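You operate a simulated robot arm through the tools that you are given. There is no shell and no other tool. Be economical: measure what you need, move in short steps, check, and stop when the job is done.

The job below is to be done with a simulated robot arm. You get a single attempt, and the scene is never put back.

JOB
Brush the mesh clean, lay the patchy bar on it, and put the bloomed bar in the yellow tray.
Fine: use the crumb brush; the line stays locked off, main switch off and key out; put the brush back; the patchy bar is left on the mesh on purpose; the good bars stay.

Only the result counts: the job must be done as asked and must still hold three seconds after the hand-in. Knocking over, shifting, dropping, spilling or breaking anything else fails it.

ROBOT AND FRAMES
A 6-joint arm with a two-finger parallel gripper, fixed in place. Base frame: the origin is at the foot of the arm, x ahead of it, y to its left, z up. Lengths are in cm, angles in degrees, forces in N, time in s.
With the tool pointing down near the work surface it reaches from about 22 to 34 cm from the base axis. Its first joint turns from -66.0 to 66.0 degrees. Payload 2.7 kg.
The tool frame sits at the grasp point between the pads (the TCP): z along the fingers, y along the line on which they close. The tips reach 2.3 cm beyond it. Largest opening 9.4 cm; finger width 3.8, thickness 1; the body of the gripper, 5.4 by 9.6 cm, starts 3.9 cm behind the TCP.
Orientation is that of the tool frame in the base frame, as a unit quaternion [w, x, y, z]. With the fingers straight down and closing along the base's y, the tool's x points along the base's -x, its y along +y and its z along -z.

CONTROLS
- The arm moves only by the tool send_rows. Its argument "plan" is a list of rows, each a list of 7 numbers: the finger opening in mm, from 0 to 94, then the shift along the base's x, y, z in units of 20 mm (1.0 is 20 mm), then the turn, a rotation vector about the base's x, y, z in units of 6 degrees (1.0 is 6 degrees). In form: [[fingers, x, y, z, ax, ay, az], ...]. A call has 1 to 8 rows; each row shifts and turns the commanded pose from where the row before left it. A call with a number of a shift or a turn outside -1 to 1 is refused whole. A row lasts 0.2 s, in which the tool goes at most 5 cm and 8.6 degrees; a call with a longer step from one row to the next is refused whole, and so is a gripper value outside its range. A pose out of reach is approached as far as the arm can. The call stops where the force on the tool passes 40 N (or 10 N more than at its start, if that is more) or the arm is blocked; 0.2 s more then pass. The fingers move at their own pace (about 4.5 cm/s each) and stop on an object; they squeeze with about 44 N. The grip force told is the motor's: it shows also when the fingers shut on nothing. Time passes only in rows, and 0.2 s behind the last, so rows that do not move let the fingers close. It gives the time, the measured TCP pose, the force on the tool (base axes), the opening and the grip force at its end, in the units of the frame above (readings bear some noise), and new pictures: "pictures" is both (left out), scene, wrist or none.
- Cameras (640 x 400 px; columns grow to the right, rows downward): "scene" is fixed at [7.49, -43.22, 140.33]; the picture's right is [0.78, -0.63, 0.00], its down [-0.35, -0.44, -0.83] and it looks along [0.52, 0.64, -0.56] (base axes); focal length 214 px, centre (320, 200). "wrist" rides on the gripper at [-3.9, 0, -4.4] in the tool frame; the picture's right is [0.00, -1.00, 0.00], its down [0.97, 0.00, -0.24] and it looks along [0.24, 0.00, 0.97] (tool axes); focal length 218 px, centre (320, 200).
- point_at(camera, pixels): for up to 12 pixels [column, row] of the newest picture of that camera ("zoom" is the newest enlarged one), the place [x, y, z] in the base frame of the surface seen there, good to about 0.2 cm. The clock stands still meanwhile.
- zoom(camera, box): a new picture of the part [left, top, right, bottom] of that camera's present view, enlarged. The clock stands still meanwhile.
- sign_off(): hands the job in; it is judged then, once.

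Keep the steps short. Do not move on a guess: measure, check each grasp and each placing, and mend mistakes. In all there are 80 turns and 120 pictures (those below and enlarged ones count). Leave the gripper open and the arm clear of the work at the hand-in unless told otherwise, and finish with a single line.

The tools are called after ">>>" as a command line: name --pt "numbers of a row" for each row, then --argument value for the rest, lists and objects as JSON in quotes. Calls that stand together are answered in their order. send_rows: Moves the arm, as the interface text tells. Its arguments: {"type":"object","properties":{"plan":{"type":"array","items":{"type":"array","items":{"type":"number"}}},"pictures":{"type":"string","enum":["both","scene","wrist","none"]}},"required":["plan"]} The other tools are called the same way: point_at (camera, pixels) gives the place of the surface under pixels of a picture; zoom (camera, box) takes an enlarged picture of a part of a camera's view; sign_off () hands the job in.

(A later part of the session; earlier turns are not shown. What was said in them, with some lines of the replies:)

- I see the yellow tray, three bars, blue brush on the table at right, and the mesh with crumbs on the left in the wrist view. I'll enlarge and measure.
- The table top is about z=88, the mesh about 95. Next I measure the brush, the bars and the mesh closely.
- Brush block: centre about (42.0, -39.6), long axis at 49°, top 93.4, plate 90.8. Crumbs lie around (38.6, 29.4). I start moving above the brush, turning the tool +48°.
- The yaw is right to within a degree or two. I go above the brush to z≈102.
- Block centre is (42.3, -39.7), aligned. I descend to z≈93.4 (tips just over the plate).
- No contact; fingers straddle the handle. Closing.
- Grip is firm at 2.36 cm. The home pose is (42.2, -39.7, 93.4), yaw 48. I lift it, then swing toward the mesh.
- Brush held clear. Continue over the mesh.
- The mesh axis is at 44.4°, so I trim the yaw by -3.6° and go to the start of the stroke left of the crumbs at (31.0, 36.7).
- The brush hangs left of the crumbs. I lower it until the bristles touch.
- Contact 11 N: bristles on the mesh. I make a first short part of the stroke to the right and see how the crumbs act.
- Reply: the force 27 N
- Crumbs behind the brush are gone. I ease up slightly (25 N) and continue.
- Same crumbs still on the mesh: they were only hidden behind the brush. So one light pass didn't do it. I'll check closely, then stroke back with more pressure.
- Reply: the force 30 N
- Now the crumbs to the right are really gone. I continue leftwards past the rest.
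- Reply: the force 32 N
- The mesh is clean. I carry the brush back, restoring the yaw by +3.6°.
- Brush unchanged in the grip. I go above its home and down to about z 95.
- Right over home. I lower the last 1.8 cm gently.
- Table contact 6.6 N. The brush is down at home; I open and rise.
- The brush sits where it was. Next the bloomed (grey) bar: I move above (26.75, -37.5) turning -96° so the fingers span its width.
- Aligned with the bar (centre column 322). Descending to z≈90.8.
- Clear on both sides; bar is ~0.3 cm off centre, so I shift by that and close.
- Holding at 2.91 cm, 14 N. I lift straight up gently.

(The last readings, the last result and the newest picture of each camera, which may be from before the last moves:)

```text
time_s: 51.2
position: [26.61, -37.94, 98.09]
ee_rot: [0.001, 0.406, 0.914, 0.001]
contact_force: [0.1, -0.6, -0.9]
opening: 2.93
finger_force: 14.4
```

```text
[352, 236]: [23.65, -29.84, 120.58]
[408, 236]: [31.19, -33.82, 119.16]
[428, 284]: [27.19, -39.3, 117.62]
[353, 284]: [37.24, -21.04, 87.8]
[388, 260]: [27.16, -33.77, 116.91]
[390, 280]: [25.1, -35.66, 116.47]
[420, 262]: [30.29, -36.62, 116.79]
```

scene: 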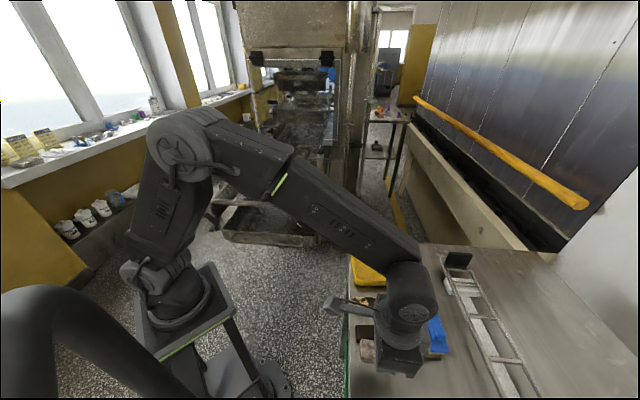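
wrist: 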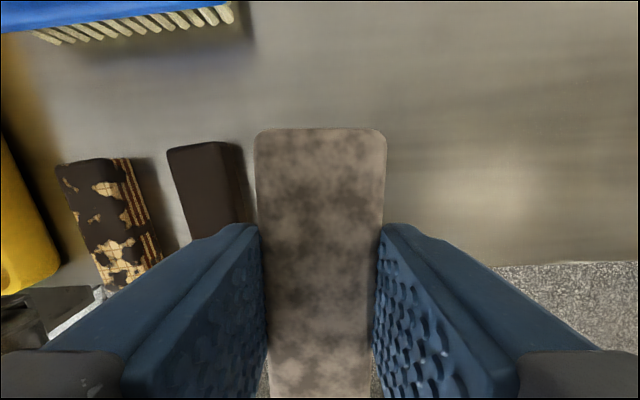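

Bar is held. I carry it up and over to the tray centre (~(50, -23)).

>>> send_rows --pt "10 0 0 1 0 0 0" --pt "10 0 0 1 0 0 0" --pt "10 0.975 0.62 0.5 0 0 0" --pt "10 0.975 0.62 0.5 0 0 0" --pt "10 0.975 0.62 0 0 0 0" --pt "10 0.975 0.62 0 0 0 0" --pt "10 0.975 0.62 0 0 0 0" --pt "10 0.975 0.62 0 0 0 0" --pictures "none"

>>> send_rows --pt "10 0.975 0.62 0 0 0 0" --pt "10 0.975 0.62 0 0 0 0" --pt "10 0.975 0.62 0 0 0 0" --pt "10 0.975 0.62 0 0 0 0" --pt "10 0.975 0.62 0 0 0 0" --pt "10 0.975 0.62 0 0 0 0" --pictures "both"

```text
time_s: 53.0
position: [38.35, -30.32, 104.18]
ee_rot: [0.001, 0.407, 0.913, 0.001]
contact_force: [-0.1, 0.5, 0.3]
opening: 2.93
finger_force: 13.8
```

```text
time_s: 54.4
position: [50.2, -23.12, 104.15]
ee_rot: [0.001, 0.406, 0.914, 0.001]
contact_force: [0.4, -0.1, -0.1]
opening: 2.93
finger_force: 14.4
```

scene: 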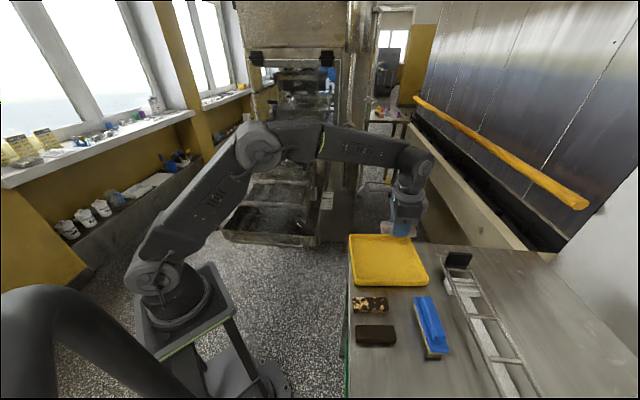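
wrist: 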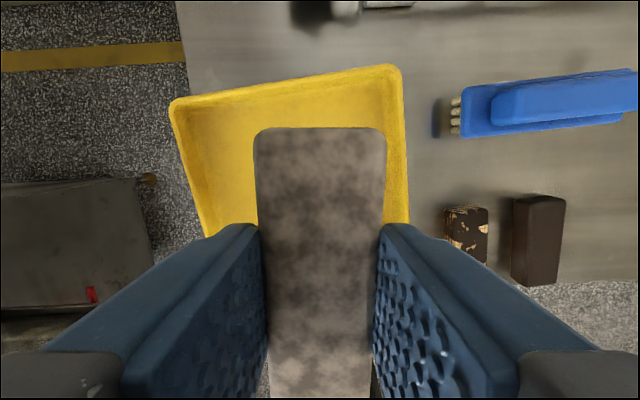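

Over the tray. I check the tray's edges before lowering.

>>> point_at --camera "scene" --pixels '[[351, 237], [410, 236], [427, 280], [354, 283], [385, 260]]'

>>> point_at --camera "wrist" --pixels '[[175, 105], [395, 70], [200, 220], [403, 215], [240, 120], [370, 105]]'

```text
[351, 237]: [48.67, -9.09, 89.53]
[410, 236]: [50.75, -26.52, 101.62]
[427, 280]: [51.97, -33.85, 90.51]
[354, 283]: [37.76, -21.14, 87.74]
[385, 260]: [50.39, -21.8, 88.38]
```

```text
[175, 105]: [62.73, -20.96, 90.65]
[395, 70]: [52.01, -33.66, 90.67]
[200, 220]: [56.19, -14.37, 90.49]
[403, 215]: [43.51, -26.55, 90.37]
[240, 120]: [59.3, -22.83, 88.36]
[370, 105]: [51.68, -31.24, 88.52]
```

Tray spans to (62.7,-21), (52,-34), (48.7,-9), (38,-21); floor 88.4. I shift to its centre and lower to just above the floor.

>>> send_rows --pt "10 0.1 0.8 -0.9 0 0 0" --pt "10 0 0 -1 0 0 0" --pt "10 0 0 -1 0 0 0" --pt "10 0 0 -1 0 0 0" --pt "10 0 0 -1 0 0 0" --pt "10 0 0 -1 0 0 0" --pt "10 0 0 -0.4 0 0 0" --pt "10 0 0 -0.1 0 0 0" --pictures "none"

>>> send_rows --pt "10 0 0 -0.06 0 0 0" --pt "10 0 0 -0.05 0 0 0" --pt "10 0 0 -0.05 0 0 0" --pictures "none"

```text
time_s: 56.2
position: [50.19, -21.31, 91.22]
ee_rot: [0.001, 0.406, 0.914, 0.001]
contact_force: [0.0, -0.1, 0.3]
opening: 2.89
finger_force: 14.0
```

```text
time_s: 57.0
position: [50.21, -21.44, 91.0]
ee_rot: [0.002, 0.406, 0.914, 0.001]
contact_force: [-4.4, 2.6, 14.3]
opening: 2.91
finger_force: 14.0
```

Floor contact. I back off a hair, open to 5 cm and rise.

>>> send_rows --pt "10 0 0 0.04 0 0 0" --pt "50 0 0 0 0 0 0" --pt "50 0 0 0 0 0 0" --pt "50 0 0 0.5 0 0 0" --pt "50 0 0 1 0 0 0" --pt "50 0 0 1 0 0 0" --pt "50 0 0 1 0 0 0" --pt "50 0 0 1 0 0 0" --pictures "both"

```text
time_s: 58.8
position: [50.2, -21.36, 100.0]
ee_rot: [0.001, 0.406, 0.914, 0.0]
contact_force: [0.0, -0.5, 0.7]
opening: 5.02
finger_force: 0.1
```

scene: 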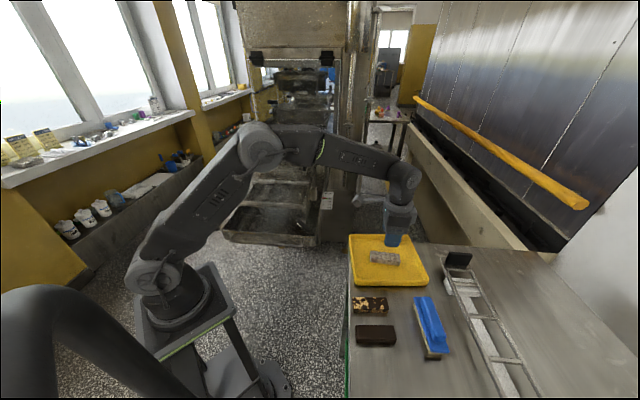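
wrist: 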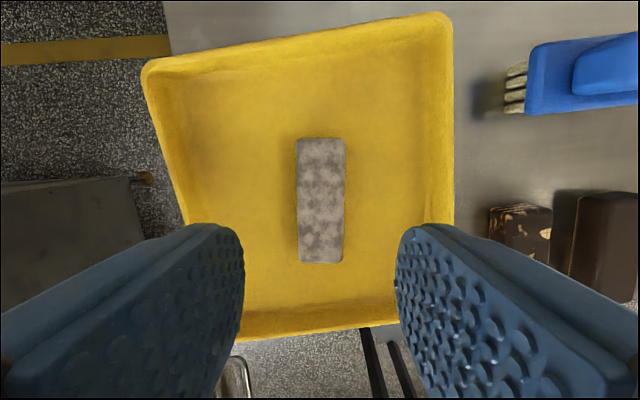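

The bloomed bar lies in the tray. Now to above the patchy bar (35.6, -27.9), turning +9.7°.

>>> send_rows --pt "50 -0.915 -0.406 0.1 0 0 0.2" --pt "50 -0.915 -0.406 0.1 0 0 0.2" --pt "50 -0.915 -0.406 0 0 0 0.2" --pt "50 -0.915 -0.406 0 0 0 0.2" --pt "50 -0.915 -0.406 0 0 0 0.2" --pt "50 -0.915 -0.406 0 0 0 0.2" --pt "50 -0.915 -0.406 0 0 0 0.2" --pt "50 -0.915 -0.406 0 0 0 0.2" --pictures "wrist"

```text
time_s: 60.6
position: [35.58, -27.89, 100.46]
ee_rot: [0.002, 0.329, 0.944, 0.0]
contact_force: [0.8, -0.1, 0.4]
opening: 4.97
finger_force: 0.0
```

wrist: 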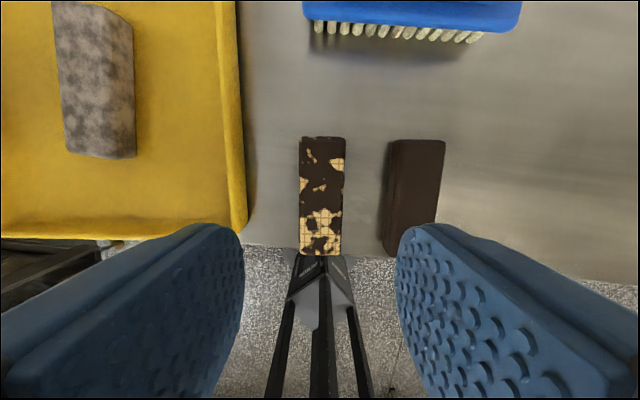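

Aligned; tray rim and the good bar have room. I narrow to 44 mm and descend.

>>> send_rows --pt "44 0 0 -0.9 0 0 0" --pt "44 0 0 -1 0 0 0" --pt "44 0 0 -1 0 0 0" --pt "44 0 0 -1 0 0 0" --pt "44 0 0 -1 0 0 0" --pt "44 0 0 0 0 0 0" --pictures "wrist"

```text
time_s: 62.0
position: [35.47, -28.0, 90.54]
ee_rot: [0.001, 0.328, 0.945, 0.0]
contact_force: [-0.6, 0.2, 1.3]
opening: 4.39
finger_force: 0.0
```

wrist: 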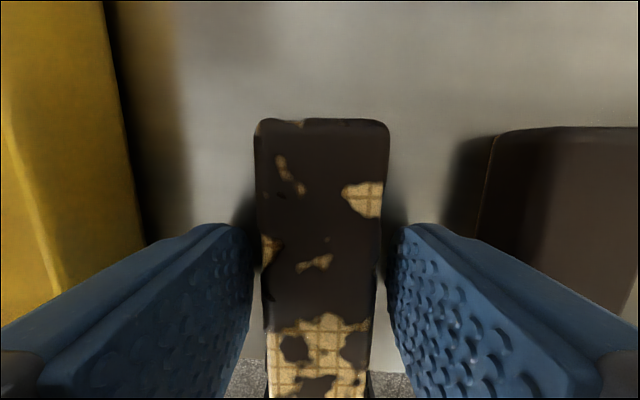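

Centred. I close and lift.

>>> send_rows --pt "36 0 0 0 0 0 0" --pt "10 0 0 0 0 0 0" --pt "10 0 0 0 0 0 0" --pt "10 0 0 0 0 0 0" --pt "10 0 0 0.2 0 0 0" --pt "10 0 0 0.6 0 0 0" --pt "10 0 0 1 0 0 0" --pt "10 0 0 1 0 0 0" --pictures "both"

```text
time_s: 63.8
position: [35.56, -27.87, 96.33]
ee_rot: [0.001, 0.328, 0.945, 0.001]
contact_force: [0.5, 0.0, -0.1]
opening: 2.92
finger_force: 13.8
```

scene: 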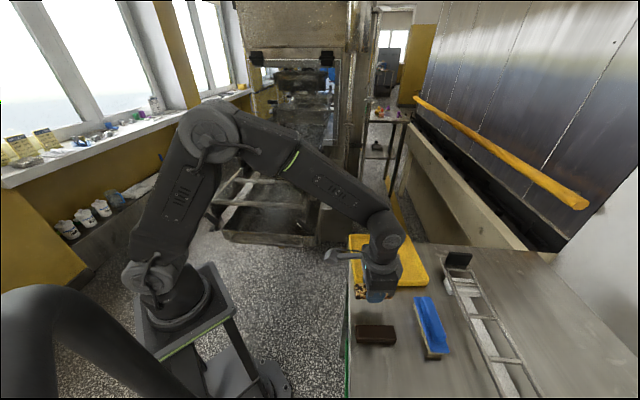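
wrist: 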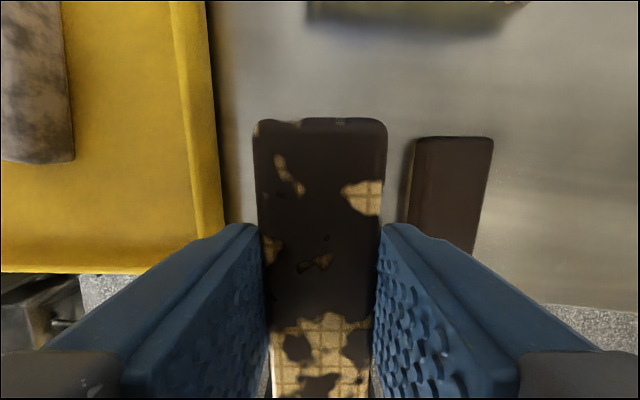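

Held at 2.92 cm. I carry it to the mesh, turning to lie along the belt.

>>> send_rows --pt "10 0 0 1 0 0 0" --pt "10 0 0 1 0 0 0" --pt "10 0 0 1 0 0 0" --pt "10 0 1 1 0 0 0" --pt "10 0 1 1 0 0 0" --pt "10 0 1 1 0 0 0.6" --pt "10 0 1 0 0 0 0.6" --pt "10 0 1 0 0 0 0.6" --pictures "none"

>>> send_rows --pt "10 0 1 0 0 0 0.6" --pt "10 0 1 0 0 0 0.6" --pt "10 0 1 0 0 0 0.6" --pt "10 0 1 0 0 0 0.6" --pt "10 0 1 0 0 0 0.6" --pt "10 0 1 0 0 0 0.6" --pt "10 0 1 0 0 0 0.6" --pt "10 0 1 0 0 0 0.6" --pictures "none"

>>> send_rows --pt "10 0.1 1 0 0 0 0.6" --pt "10 0.1 1 0 0 0 0.6" --pt "10 0.1 1 0 0 0 0.6" --pt "10 0.1 1 0 0 0 0.6" --pt "10 0.1 1 0 0 0 0.6" --pt "10 0.1 1 0 0 0 0.6" --pt "10 0.1 1 0 0 0 0.6" --pt "10 0.1 1 0 0 0 0.6" --pictures "wrist"

```text
time_s: 65.6
position: [35.66, -17.89, 108.34]
ee_rot: [0.001, 0.238, 0.971, 0.001]
contact_force: [-0.4, 0.0, -0.3]
opening: 2.9
finger_force: 14.5
```

```text
time_s: 67.4
position: [35.63, -1.9, 108.3]
ee_rot: [0.001, -0.011, 1.0, 0.0]
contact_force: [0.1, 1.5, -0.5]
opening: 2.92
finger_force: 14.0
```

```text
time_s: 69.2
position: [37.23, 14.15, 108.33]
ee_rot: [0.002, -0.261, 0.965, 0.001]
contact_force: [0.8, 0.3, -0.9]
opening: 2.89
finger_force: 14.2
```

wrist: 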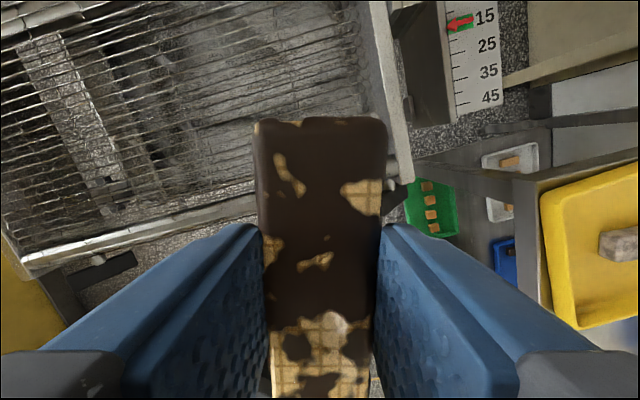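

Now the last stretch over (37.5, 27.5), aligning with the belt.

>>> send_rows --pt "10 0.02 0.95 0 0 0 0.34" --pt "10 0.02 0.95 0 0 0 0.34" --pt "10 0.02 0.95 0 0 0 0.34" --pt "10 0.02 0.95 0 0 0 0.34" --pt "10 0.02 0.95 0 0 0 0.34" --pt "10 0.02 0.95 0 0 0 0.34" --pt "10 0.02 0.95 0 0 0 0.34" --pictures "wrist"

>>> send_rows --pt "10 0 0 -1 0 0 0" --pt "10 0 0 -1 0 0 0" --pt "10 0 0 -1 0 0 0" --pt "10 0 0 -1 0 0 0" --pt "10 0 0 -0.5 0 0 0" --pictures "scene"

>>> zoom --camera "scene" --box '[210, 150, 310, 220]'

```text
time_s: 70.8
position: [37.26, 27.56, 108.27]
ee_rot: [0.0, -0.378, 0.926, 0.001]
contact_force: [-0.1, -0.1, -0.6]
opening: 2.89
finger_force: 14.2
```

wrist: 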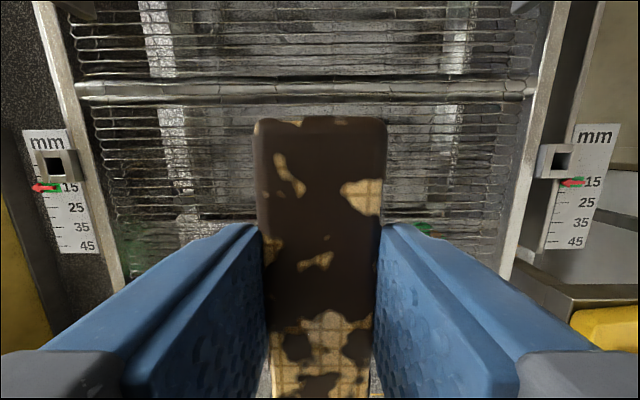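

```text
time_s: 72.0
position: [37.4, 27.33, 99.19]
ee_rot: [0.0, -0.377, 0.926, 0.001]
contact_force: [0.2, 0.0, -0.2]
opening: 2.92
finger_force: 13.7
```

scene: 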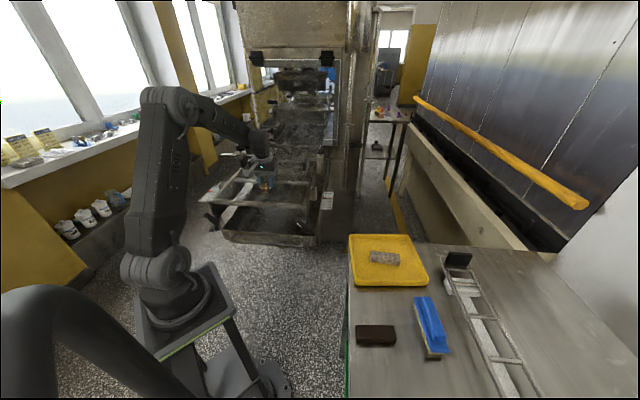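

```text
5.71 times, centred on (260, 185) of scene
```

zoom: 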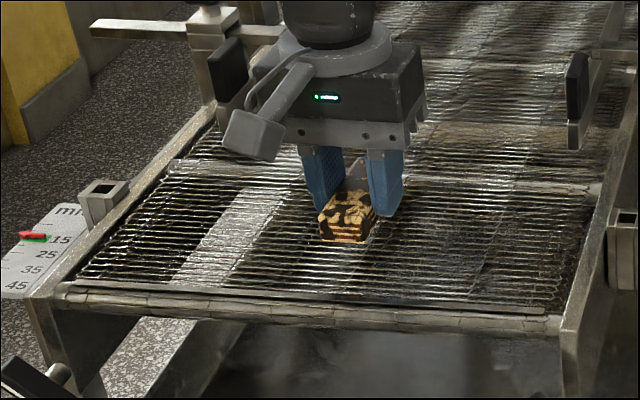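

Just above the clean mesh. I lower in 1 mm steps until contact.

>>> send_rows --pt "10 0 0 -0.25 0 0 0" --pt "10 0 0 -0.1 0 0 0" --pt "10 0 0 -0.06 0 0 0" --pt "10 0 0 -0.06 0 0 0" --pictures "none"

```text
time_s: 73.0
position: [37.63, 27.5, 98.33]
ee_rot: [0.001, -0.378, 0.926, 0.001]
contact_force: [0.4, 0.3, -1.2]
opening: 2.93
finger_force: 14.0
```

>>> send_rows --pt "10 0 0 -0.06 0 0 0" --pt "10 0 0 -0.05 0 0 0" --pictures "none"

```text
time_s: 73.6
position: [37.51, 27.5, 98.19]
ee_rot: [0.0, -0.378, 0.926, 0.002]
contact_force: [-0.8, -1.1, 3.7]
opening: 2.93
finger_force: 14.0
```

Light contact (3.7 N). I open and rise.

>>> send_rows --pt "50 0 0 0 0 0 0" --pt "50 0 0 0 0 0 0" --pt "50 0 0 0 0 0 0" --pt "50 0 0 0.5 0 0 0" --pt "50 0 0 1 0 0 0" --pt "50 0 0 1 0 0 0" --pt "50 0 0 1 0 0 0" --pt "50 0 0 1 0 0 0" --pictures "wrist"

>>> zoom --camera "scene" --box '[210, 150, 310, 220]'

```text
time_s: 75.4
position: [37.43, 27.33, 107.05]
ee_rot: [0.001, -0.377, 0.926, 0.001]
contact_force: [-0.2, -0.1, 0.7]
opening: 5.0
finger_force: 0.0
```

wrist: 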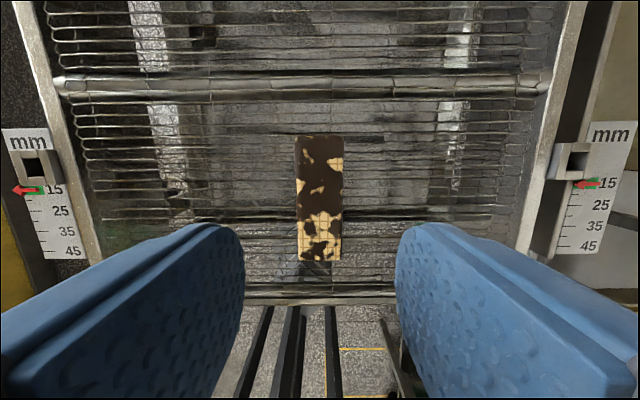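

```text
5.71 times, centred on (260, 185) of scene
```

zoom: 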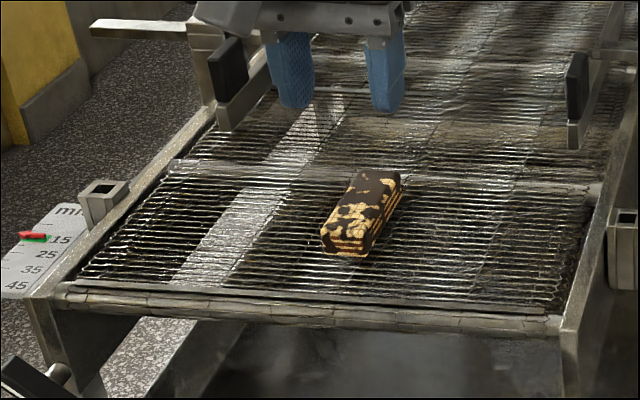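

The patchy bar lies flat on the clean mesh. I rise and withdraw, then check everything.

>>> send_rows --pt "94 -0.2 -0.5 1 0 0 0" --pt "94 -0.2 -1 1 0 0 0" --pt "94 -0.2 -1 1 0 0 0" --pt "94 -0.2 -1 1 0 0 0" --pt "94 -0.2 -1 1 0 0 0" --pt "94 -0.2 -1 1 0 0 0" --pt "94 -0.2 -1 1 0 0 0" --pt "94 -0.2 -1 1 0 0 0" --pictures "scene"

>>> zoom --camera "scene" --box '[200, 120, 540, 390]'

```text
time_s: 77.2
position: [34.25, 12.35, 122.99]
ee_rot: [0.0, -0.378, 0.926, 0.002]
contact_force: [0.7, -0.1, 0.5]
opening: 9.39
finger_force: 0.1
```

scene: 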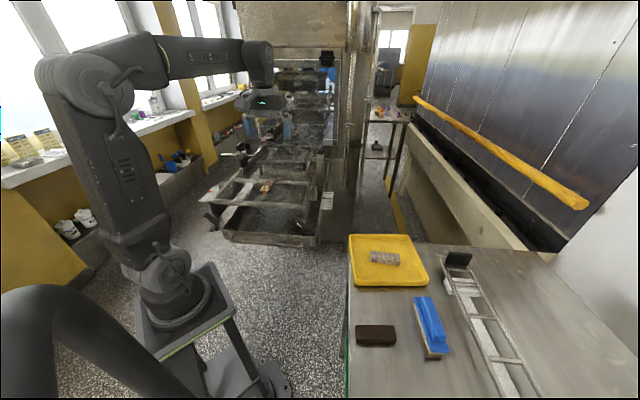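

```text
1.48 times, centred on (370, 255) of scene
```

zoom: 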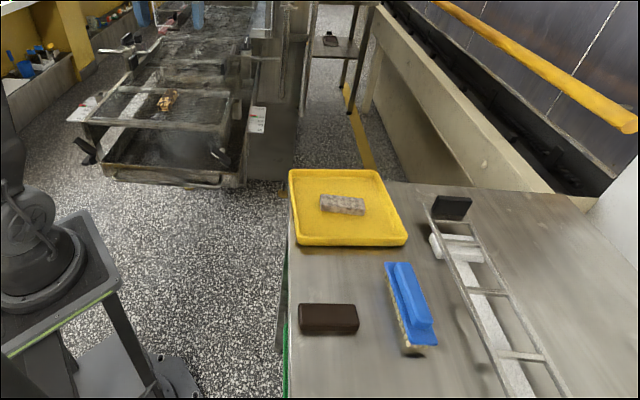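

The brush looks very slightly different from the start; I'll check it.

>>> zoom --camera "scene" --box '[345, 285, 465, 390]'

>>> point_at --camera "zoom" --pixels '[[363, 50], [418, 50], [492, 265], [425, 262], [390, 55], [450, 215]]'

```text
3.81 times, centred on (405, 338) of scene
```

zoom: 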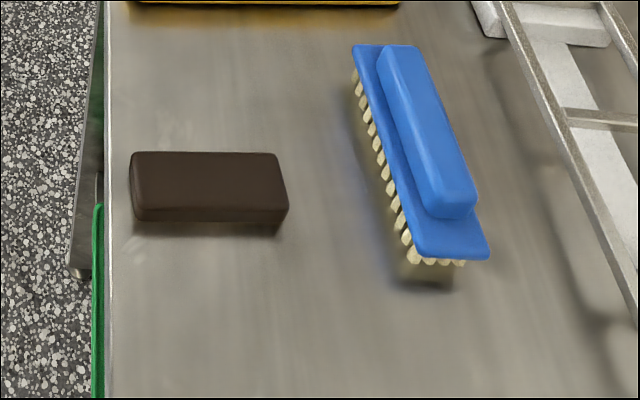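

```text
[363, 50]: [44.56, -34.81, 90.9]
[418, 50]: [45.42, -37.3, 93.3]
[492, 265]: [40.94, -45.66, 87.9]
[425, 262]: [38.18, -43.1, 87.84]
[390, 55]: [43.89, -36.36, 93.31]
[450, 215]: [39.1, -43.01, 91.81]
```

The brush stands within about 3 mm of its start, the good bar hasn't moved, and the arm is clear and open. Handing in.

>>> sign_off

```text
The job is handed in.
```

The mesh is brushed clean with the patchy bar on it, the bloomed bar is in the yellow tray, the brush is back within about 3 mm of its start, and the good bar and the line's switch and key were not touched.
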